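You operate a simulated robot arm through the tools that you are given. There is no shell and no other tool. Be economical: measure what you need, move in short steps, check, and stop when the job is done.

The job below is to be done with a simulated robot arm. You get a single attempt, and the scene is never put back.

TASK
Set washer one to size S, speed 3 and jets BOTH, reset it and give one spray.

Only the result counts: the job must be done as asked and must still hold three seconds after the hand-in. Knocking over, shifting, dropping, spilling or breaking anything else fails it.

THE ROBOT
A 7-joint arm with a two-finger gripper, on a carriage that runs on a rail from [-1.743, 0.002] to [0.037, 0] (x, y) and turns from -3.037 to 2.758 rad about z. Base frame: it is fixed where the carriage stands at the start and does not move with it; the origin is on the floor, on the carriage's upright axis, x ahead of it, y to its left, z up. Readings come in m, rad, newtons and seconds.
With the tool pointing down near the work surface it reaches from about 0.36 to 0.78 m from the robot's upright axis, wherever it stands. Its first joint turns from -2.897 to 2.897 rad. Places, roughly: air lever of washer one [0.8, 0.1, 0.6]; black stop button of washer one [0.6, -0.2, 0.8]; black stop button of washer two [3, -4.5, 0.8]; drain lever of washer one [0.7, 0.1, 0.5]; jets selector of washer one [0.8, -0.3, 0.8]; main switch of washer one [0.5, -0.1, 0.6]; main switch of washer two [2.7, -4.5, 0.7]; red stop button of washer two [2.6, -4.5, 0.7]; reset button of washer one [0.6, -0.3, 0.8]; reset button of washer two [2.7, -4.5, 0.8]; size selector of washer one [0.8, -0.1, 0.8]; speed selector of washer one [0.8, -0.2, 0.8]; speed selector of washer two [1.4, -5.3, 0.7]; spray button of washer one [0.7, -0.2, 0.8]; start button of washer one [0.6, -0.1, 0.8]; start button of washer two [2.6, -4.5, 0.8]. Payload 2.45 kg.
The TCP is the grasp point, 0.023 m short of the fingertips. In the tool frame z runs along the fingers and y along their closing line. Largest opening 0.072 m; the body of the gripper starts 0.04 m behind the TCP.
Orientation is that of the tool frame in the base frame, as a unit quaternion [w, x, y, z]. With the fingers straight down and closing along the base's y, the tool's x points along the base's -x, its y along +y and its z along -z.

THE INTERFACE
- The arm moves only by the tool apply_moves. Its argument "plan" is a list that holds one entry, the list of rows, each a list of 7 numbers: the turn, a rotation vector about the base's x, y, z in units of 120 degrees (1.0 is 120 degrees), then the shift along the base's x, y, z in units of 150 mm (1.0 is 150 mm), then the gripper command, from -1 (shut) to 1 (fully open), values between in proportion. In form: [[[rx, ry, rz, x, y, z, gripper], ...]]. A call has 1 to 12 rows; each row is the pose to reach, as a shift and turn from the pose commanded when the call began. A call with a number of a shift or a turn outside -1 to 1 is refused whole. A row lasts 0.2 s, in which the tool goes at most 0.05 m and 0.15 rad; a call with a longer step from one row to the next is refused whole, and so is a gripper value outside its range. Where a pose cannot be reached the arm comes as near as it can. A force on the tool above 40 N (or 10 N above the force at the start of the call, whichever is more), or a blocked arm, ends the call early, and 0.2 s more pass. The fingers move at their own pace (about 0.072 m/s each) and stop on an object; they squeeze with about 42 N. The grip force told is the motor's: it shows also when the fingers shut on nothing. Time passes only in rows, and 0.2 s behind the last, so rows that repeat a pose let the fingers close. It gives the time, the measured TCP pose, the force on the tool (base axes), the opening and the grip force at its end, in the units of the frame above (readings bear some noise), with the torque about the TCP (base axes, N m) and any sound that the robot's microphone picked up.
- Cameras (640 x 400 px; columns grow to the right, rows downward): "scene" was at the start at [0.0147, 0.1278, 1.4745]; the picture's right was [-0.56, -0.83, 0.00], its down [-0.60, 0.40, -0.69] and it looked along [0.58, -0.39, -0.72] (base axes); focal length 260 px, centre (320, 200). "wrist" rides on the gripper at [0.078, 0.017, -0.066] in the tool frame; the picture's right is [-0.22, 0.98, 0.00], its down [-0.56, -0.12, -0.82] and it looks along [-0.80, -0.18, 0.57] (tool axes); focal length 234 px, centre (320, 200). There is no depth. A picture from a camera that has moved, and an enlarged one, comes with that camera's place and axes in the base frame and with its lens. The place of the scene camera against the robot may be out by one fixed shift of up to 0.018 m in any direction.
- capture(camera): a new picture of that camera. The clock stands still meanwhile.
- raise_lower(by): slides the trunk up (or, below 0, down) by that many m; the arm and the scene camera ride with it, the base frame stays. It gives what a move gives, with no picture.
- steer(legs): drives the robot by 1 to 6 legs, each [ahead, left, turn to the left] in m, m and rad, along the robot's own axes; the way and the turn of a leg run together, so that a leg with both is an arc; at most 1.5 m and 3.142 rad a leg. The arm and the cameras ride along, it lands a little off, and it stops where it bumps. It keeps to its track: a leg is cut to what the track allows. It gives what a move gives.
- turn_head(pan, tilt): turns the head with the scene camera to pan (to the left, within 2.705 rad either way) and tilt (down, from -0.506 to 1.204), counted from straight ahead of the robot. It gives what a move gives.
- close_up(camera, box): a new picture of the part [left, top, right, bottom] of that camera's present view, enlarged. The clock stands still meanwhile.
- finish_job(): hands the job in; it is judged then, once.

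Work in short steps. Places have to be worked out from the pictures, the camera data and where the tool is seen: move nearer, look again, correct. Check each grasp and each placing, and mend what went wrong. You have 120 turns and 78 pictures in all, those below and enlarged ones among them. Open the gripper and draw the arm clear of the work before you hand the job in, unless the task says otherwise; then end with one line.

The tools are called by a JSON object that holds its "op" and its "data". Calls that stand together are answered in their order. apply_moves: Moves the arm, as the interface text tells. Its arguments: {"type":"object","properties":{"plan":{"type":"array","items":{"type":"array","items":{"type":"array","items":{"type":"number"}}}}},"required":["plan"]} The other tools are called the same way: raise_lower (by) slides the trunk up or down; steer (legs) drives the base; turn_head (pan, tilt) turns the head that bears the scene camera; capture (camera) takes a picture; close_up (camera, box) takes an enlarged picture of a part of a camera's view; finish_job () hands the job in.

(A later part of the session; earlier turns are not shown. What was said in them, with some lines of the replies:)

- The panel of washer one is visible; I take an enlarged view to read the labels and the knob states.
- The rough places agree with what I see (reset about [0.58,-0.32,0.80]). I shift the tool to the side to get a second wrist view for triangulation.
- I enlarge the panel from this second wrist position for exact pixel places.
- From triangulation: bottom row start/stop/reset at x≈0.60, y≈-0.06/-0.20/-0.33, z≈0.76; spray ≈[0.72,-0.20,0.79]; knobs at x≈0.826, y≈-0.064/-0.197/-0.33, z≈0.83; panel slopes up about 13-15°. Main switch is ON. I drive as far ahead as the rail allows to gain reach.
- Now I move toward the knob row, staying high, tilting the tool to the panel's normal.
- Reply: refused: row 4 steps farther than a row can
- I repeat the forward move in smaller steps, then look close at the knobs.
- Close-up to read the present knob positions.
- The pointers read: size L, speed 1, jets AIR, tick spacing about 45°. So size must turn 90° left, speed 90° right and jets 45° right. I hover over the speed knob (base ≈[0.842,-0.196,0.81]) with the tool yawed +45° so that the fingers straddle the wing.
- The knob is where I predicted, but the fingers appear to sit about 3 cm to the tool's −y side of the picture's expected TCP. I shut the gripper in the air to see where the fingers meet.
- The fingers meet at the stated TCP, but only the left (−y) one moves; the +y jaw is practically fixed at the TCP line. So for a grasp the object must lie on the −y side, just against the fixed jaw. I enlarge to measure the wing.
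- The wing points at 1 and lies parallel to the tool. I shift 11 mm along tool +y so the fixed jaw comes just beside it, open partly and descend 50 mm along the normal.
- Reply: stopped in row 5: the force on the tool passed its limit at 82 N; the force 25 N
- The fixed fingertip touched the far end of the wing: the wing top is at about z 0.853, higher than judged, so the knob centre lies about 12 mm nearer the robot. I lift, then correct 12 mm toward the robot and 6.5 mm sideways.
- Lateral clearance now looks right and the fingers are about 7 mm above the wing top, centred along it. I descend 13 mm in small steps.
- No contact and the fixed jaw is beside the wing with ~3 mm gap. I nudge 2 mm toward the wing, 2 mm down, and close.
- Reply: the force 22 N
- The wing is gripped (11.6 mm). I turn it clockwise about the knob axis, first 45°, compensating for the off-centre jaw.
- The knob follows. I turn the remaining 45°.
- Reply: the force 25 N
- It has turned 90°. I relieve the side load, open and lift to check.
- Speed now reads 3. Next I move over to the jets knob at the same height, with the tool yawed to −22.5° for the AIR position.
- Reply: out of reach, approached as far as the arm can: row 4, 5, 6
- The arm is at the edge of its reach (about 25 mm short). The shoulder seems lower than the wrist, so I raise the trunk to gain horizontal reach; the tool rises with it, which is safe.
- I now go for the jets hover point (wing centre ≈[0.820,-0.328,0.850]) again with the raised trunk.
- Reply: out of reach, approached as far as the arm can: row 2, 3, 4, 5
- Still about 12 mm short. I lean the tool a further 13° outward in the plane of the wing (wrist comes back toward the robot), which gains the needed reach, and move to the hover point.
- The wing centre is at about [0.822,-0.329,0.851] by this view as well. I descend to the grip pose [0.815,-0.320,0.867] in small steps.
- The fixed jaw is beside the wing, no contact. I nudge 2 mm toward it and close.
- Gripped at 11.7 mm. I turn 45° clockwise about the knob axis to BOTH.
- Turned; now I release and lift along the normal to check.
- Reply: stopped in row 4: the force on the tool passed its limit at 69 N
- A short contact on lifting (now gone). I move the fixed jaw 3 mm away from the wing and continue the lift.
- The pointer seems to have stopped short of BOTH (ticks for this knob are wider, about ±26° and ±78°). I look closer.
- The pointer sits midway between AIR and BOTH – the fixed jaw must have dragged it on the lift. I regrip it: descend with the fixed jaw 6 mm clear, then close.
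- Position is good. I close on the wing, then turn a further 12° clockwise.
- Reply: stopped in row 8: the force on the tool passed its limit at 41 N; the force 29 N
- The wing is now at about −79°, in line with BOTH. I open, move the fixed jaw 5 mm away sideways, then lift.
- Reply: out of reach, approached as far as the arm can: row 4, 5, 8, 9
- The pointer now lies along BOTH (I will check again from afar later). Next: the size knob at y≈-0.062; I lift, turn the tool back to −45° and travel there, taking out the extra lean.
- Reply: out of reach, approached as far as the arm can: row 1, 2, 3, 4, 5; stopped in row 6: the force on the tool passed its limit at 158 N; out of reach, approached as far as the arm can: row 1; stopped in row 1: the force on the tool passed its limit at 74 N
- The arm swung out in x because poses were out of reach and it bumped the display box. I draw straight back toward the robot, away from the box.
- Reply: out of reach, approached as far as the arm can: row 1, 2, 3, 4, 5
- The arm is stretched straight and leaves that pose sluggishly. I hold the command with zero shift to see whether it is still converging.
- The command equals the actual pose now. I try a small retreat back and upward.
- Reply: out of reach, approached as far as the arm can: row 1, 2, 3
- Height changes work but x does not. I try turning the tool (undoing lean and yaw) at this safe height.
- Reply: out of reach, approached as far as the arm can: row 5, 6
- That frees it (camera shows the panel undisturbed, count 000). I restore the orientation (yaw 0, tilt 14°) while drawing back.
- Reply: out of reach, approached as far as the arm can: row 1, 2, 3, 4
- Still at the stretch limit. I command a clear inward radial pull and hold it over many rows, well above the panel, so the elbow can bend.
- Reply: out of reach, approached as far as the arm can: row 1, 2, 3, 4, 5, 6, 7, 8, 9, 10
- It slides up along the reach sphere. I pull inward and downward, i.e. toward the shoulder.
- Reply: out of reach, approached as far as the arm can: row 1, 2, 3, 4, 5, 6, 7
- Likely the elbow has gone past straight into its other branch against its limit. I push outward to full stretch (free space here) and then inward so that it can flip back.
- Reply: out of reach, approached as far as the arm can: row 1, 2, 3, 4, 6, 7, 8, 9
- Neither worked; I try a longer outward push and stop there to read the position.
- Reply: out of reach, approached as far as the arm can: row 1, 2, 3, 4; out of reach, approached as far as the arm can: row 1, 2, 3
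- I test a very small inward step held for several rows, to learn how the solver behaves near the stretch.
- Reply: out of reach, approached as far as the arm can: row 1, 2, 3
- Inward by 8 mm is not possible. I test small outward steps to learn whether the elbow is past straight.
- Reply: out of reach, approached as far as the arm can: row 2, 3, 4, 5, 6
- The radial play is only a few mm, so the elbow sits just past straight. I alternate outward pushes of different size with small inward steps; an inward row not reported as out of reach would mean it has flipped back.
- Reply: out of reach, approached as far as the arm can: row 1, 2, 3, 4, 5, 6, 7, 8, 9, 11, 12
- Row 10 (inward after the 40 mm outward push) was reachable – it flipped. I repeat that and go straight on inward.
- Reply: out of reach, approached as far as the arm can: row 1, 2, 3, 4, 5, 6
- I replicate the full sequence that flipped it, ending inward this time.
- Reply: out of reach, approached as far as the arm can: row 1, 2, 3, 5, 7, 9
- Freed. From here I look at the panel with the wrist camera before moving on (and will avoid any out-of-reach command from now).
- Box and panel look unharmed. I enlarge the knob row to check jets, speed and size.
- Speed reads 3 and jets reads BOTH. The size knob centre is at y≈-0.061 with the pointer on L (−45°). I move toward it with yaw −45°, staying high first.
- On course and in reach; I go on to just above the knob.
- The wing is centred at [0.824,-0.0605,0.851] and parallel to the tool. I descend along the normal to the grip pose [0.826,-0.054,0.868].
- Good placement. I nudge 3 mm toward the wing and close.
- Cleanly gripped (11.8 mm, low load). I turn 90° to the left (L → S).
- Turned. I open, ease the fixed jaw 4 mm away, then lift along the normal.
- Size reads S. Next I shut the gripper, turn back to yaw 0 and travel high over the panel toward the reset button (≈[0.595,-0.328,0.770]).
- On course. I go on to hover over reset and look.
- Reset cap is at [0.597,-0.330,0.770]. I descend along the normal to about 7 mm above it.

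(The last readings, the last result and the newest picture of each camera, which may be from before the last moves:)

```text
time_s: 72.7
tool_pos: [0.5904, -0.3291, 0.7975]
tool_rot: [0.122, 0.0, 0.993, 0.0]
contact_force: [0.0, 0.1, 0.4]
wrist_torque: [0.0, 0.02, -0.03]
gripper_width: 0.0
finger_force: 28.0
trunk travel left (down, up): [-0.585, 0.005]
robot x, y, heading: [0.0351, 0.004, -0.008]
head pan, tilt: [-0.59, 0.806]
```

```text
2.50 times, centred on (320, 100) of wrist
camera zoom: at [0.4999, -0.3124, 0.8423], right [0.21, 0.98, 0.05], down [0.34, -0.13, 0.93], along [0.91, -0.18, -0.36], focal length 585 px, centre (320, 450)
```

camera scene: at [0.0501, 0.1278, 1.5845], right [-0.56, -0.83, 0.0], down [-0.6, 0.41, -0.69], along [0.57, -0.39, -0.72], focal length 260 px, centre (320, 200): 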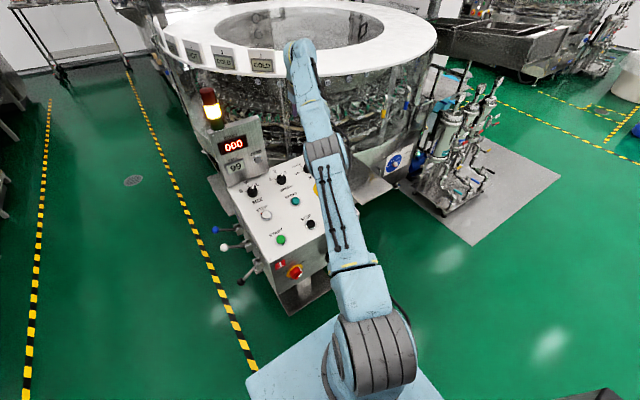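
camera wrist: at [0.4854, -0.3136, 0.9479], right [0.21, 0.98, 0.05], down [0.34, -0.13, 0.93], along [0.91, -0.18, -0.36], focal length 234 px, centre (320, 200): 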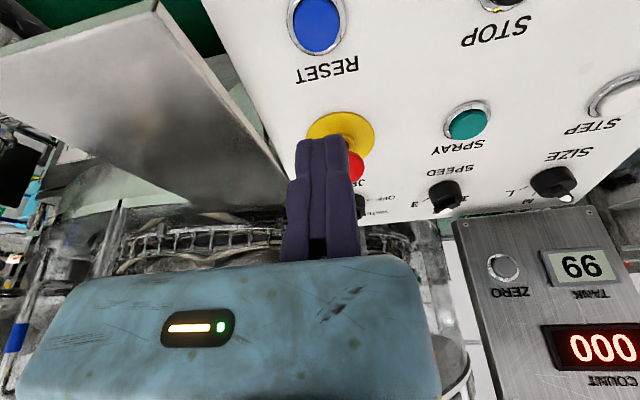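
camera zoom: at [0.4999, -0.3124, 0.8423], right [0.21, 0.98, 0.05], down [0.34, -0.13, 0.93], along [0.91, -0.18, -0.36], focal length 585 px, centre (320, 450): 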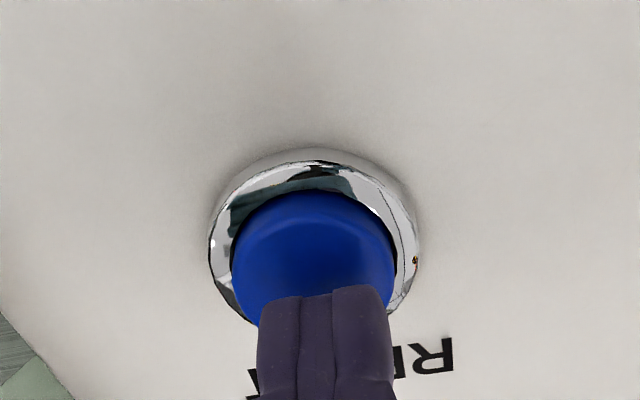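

The fingertip is over the cap. I press in 2 mm steps (11 mm max) and retreat in the same call.

{"op": "apply_moves", "data": {"plan": [[[0, 0, 0, 0.0065, 0, -0.026, -1], [0, 0, 0, 0.0097, 0, -0.039, -1], [0, 0, 0, 0.013, 0, -0.052, -1], [0, 0, 0, 0.016, 0, -0.064, -1], [0, 0, 0, 0.018, 0, -0.072, -1], [0, 0, 0, 0.018, 0, -0.072, -1], [0, 0, 0, 0.006, 0, -0.026, -1], [0, 0, 0, -0.02, 0, 0.08, -1], [0, 0, 0, -0.03, 0, 0.12, -1]]]}}

{"op": "capture", "data": {"camera": "scene"}}

```text
time_s: 74.7
tool_pos: [0.5855, -0.3293, 0.8166]
tool_rot: [0.122, 0.001, 0.992, 0.0]
contact_force: [-0.2, -0.2, 0.3]
wrist_torque: [-0.02, -0.01, 0.02]
gripper_width: 0.0
finger_force: 28.7
trunk travel left (down, up): [-0.585, 0.005]
robot x, y, heading: [0.0336, 0.0019, -0.01]
head pan, tilt: [-0.59, 0.806]
heard: click
```

```text
17 pictures are left
camera scene: at [0.0499, 0.1278, 1.5845], right [-0.56, -0.83, 0.0], down [-0.6, 0.41, -0.69], along [0.57, -0.39, -0.72], focal length 260 px, centre (320, 200)
```

scene: 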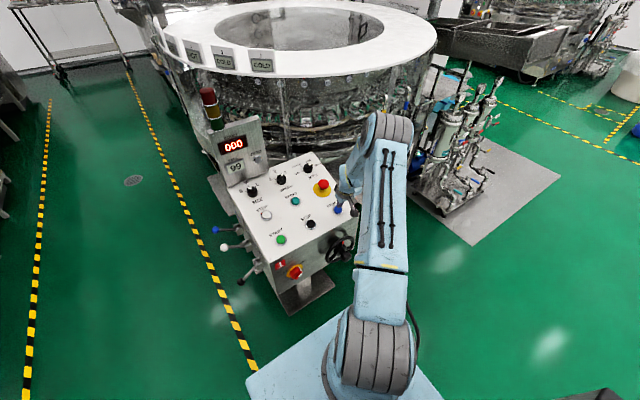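

A click, and the amber lamp went out: reset is done. I check all three selectors in this clear view before spraying.

{"op": "close_up", "data": {"camera": "scene", "box": [225, 145, 345, 215]}}

{"op": "close_up", "data": {"camera": "scene", "box": [285, 150, 335, 182]}}

```text
5.33 times, centred on (285, 180) of scene
camera zoom: at [0.0499, 0.1278, 1.5845], right [-0.56, -0.83, 0.0], down [-0.6, 0.41, -0.69], along [0.57, -0.39, -0.72], focal length 1390 px, centre (507, 307)
```

zoom: 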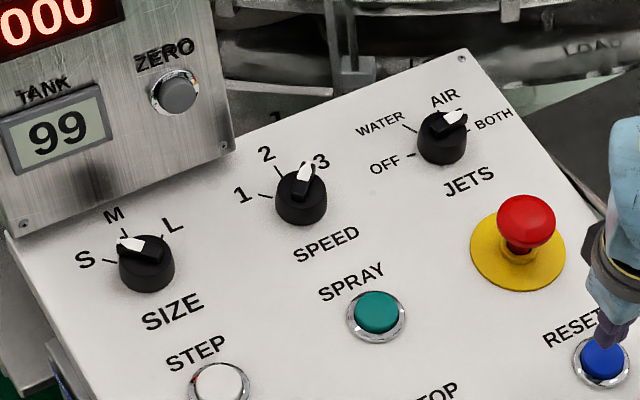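

```text
12.50 times, centred on (310, 166) of scene
camera zoom: at [0.0499, 0.1278, 1.5845], right [-0.56, -0.83, 0.0], down [-0.6, 0.41, -0.69], along [0.57, -0.39, -0.72], focal length 3257 px, centre (445, 625)
```

zoom: 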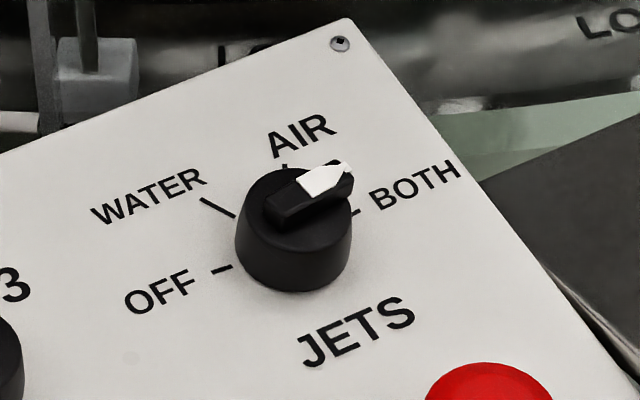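

Size S and jets BOTH agree with their ticks; I check the speed knob closer.

{"op": "close_up", "data": {"camera": "scene", "box": [262, 165, 302, 195]}}

```text
13.33 times, centred on (282, 180) of scene
camera zoom: at [0.0499, 0.1278, 1.5845], right [-0.56, -0.83, 0.0], down [-0.6, 0.41, -0.69], along [0.57, -0.39, -0.72], focal length 3474 px, centre (827, 467)
```

zoom: 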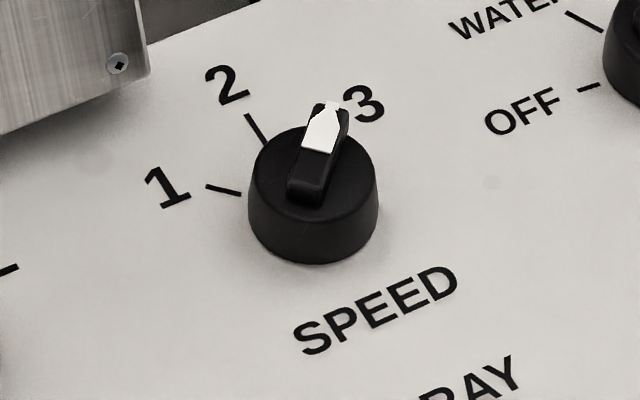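

Geometry gives −43° for speed, i.e. on 3. Now to the spray button (≈[0.713,-0.193,0.799]): up first, then across.

{"op": "apply_moves", "data": {"plan": [[[0, 0, 0, -0.02, 0, 0.3, -1], [0, 0, 0, 0, 0.15, 0.55, -1], [0, 0, 0, 0.1, 0.4, 0.6, -1], [0, 0, 0, 0.3, 0.6, 0.6, -1], [0, 0, 0, 0.5, 0.8, 0.6, -1], [0, 0, 0, 0.69, 0.91, 0.53, -1], [0, 0, 0, 0.69, 0.91, 0.53, -1]]]}}

{"op": "capture", "data": {"camera": "wrist"}}

```text
time_s: 76.3
tool_pos: [0.6878, -0.1929, 0.8944]
tool_rot: [0.121, 0.001, 0.993, 0.0]
contact_force: [-0.4, -0.1, -0.5]
wrist_torque: [-0.01, 0.0, -0.03]
gripper_width: 0.0002
finger_force: 28.4
trunk travel left (down, up): [-0.585, 0.005]
robot x, y, heading: [0.032, 0.0007, -0.008]
head pan, tilt: [-0.59, 0.806]
```

```text
13 pictures are left
camera wrist: at [0.5982, -0.1767, 0.9394], right [0.21, 0.98, 0.05], down [0.34, -0.13, 0.93], along [0.91, -0.18, -0.36], focal length 234 px, centre (320, 200)
```

wrist: 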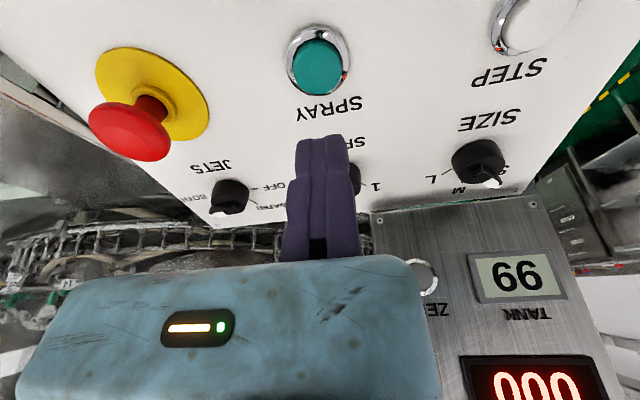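

Spray cap at [0.711,-0.195,0.799]. I descend along the normal to ~6 mm above it.

{"op": "apply_moves", "data": {"plan": [[[0, 0, 0, 0.035, -0.013, -0.15, -1], [0, 0, 0, 0.07, -0.013, -0.3, -1], [0, 0, 0, 0.09, -0.013, -0.38, -1], [0, 0, 0, 0.104, -0.013, -0.442, -1], [0, 0, 0, 0.104, -0.013, -0.442, -1]]]}}

{"op": "close_up", "data": {"camera": "wrist", "box": [200, 20, 440, 180]}}

```text
time_s: 77.5
tool_pos: [0.7022, -0.1953, 0.8292]
tool_rot: [0.122, 0.0, 0.992, 0.0]
contact_force: [-0.1, 0.2, 0.1]
wrist_torque: [0.0, -0.01, 0.01]
gripper_width: 0.0001
finger_force: 27.9
trunk travel left (down, up): [-0.585, 0.005]
robot x, y, heading: [0.0331, -0.0014, -0.01]
head pan, tilt: [-0.59, 0.806]
```

```text
2.50 times, centred on (320, 100) of wrist
camera zoom: at [0.6127, -0.179, 0.8731], right [0.21, 0.98, 0.05], down [0.34, -0.13, 0.93], along [0.91, -0.18, -0.36], focal length 585 px, centre (320, 450)
```

zoom: 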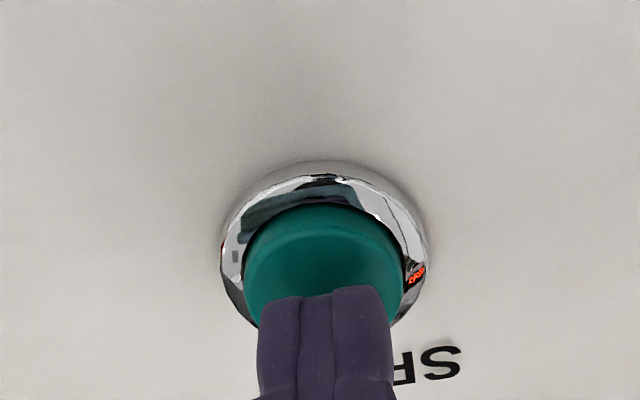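

Well placed. One press, then retreat in the same call.

{"op": "apply_moves", "data": {"plan": [[[0, 0, 0, 0.009, 0, -0.036, -1], [0, 0, 0, 0.013, 0, -0.054, -1], [0, 0, 0, 0.018, 0, -0.072, -1], [0, 0, 0, 0.021, 0, -0.084, -1], [0, 0, 0, 0.0235, 0, -0.094, -1], [0, 0, 0, 0.0235, 0, -0.094, -1], [0, 0, 0, 0.006, 0, -0.026, -1], [0, 0, 0, -0.02, 0, 0.08, -1], [0, 0, 0, -0.06, 0, 0.25, -1], [0, 0, 0, -0.1, 0, 0.4, -1]]]}}

{"op": "capture", "data": {"camera": "wrist"}}

```text
time_s: 79.7
tool_pos: [0.6886, -0.1948, 0.8871]
tool_rot: [0.122, 0.001, 0.993, 0.001]
contact_force: [0.3, -0.4, 0.3]
wrist_torque: [0.03, -0.03, 0.0]
gripper_width: 0.0
finger_force: 28.3
trunk travel left (down, up): [-0.585, 0.005]
robot x, y, heading: [0.0342, 0.0019, -0.005]
head pan, tilt: [-0.59, 0.806]
heard: click
```

```text
11 pictures are left
camera wrist: at [0.5979, -0.1772, 0.9326], right [0.21, 0.98, 0.05], down [0.34, -0.13, 0.93], along [0.91, -0.18, -0.36], focal length 234 px, centre (320, 200)
```

wrist: 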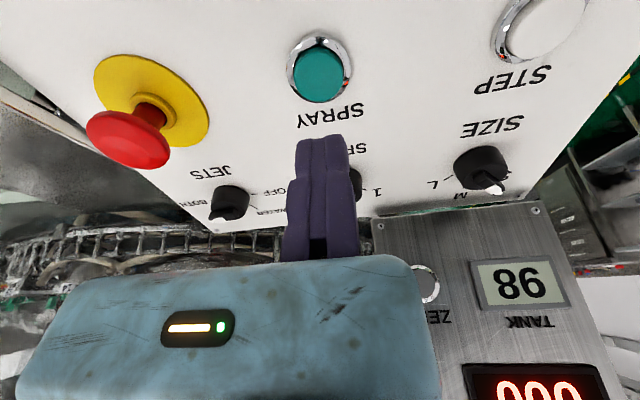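

One click and the tank went from 99 to 98: one spray given. I open the gripper and draw the arm clear.

{"op": "apply_moves", "data": {"plan": [[[0, 0, 0, 0, 0, 0.3, -1], [0, 0, 0, -0.15, 0, 0.58, -1], [0, 0, 0, -0.38, 0, 0.8, 1], [0, 0, 0, -0.65, 0, 0.95, 1], [0, 0, 0, -0.95, 0, 1.0, 1], [0, 0, 0, -0.95, 0, 1.0, 1]]]}}

{"op": "capture", "data": {"camera": "wrist"}}

{"op": "capture", "data": {"camera": "scene"}}

```text
time_s: 81.1
tool_pos: [0.5453, -0.1936, 1.0368]
tool_rot: [0.123, 0.0, 0.992, 0.0]
contact_force: [0.6, -0.1, 0.1]
wrist_torque: [-0.02, -0.04, 0.0]
gripper_width: 0.072
finger_force: 0.1
trunk travel left (down, up): [-0.585, 0.005]
robot x, y, heading: [0.0347, 0.0014, -0.009]
head pan, tilt: [-0.59, 0.806]
```

```text
10 pictures are left
camera wrist: at [0.4549, -0.1771, 1.0823], right [0.21, 0.98, 0.05], down [0.34, -0.13, 0.93], along [0.91, -0.18, -0.36], focal length 234 px, centre (320, 200)
```

wrist: 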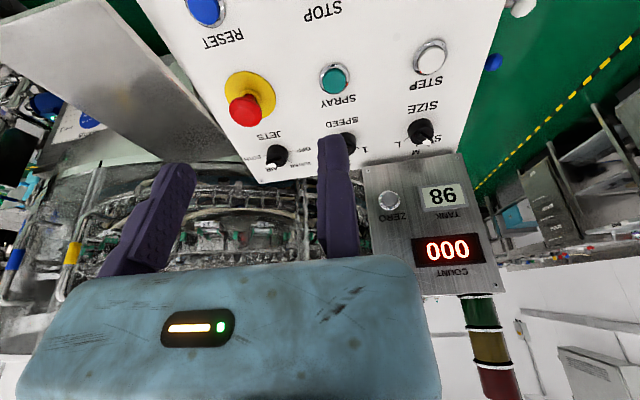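

```text
9 pictures are left
camera scene: at [0.0497, 0.1278, 1.5845], right [-0.56, -0.83, 0.0], down [-0.6, 0.41, -0.69], along [0.57, -0.39, -0.72], focal length 260 px, centre (320, 200)
```

scene: 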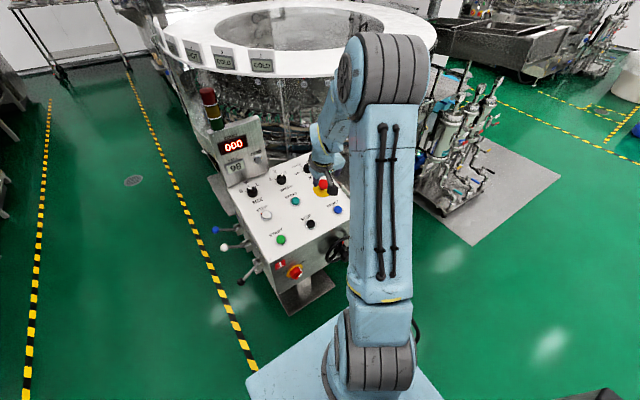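

All controls are set, the gripper is open and the arm is clear; the knobs show size S, speed 3 and jets BOTH, the lamp is off after the reset, and the tank reads 98. I hand in.

{"op": "finish_job", "data": {}}

```text
The job is handed in.
```

Washer one is set to size S, speed 3 and jets BOTH. It was reset (one click, and the amber lamp went out) and given one spray (the tank reading went from 99 to 98). On the way, the arm went out of reach and bumped washer one's display box; it looked unharmed afterwards and the count still reads 000.
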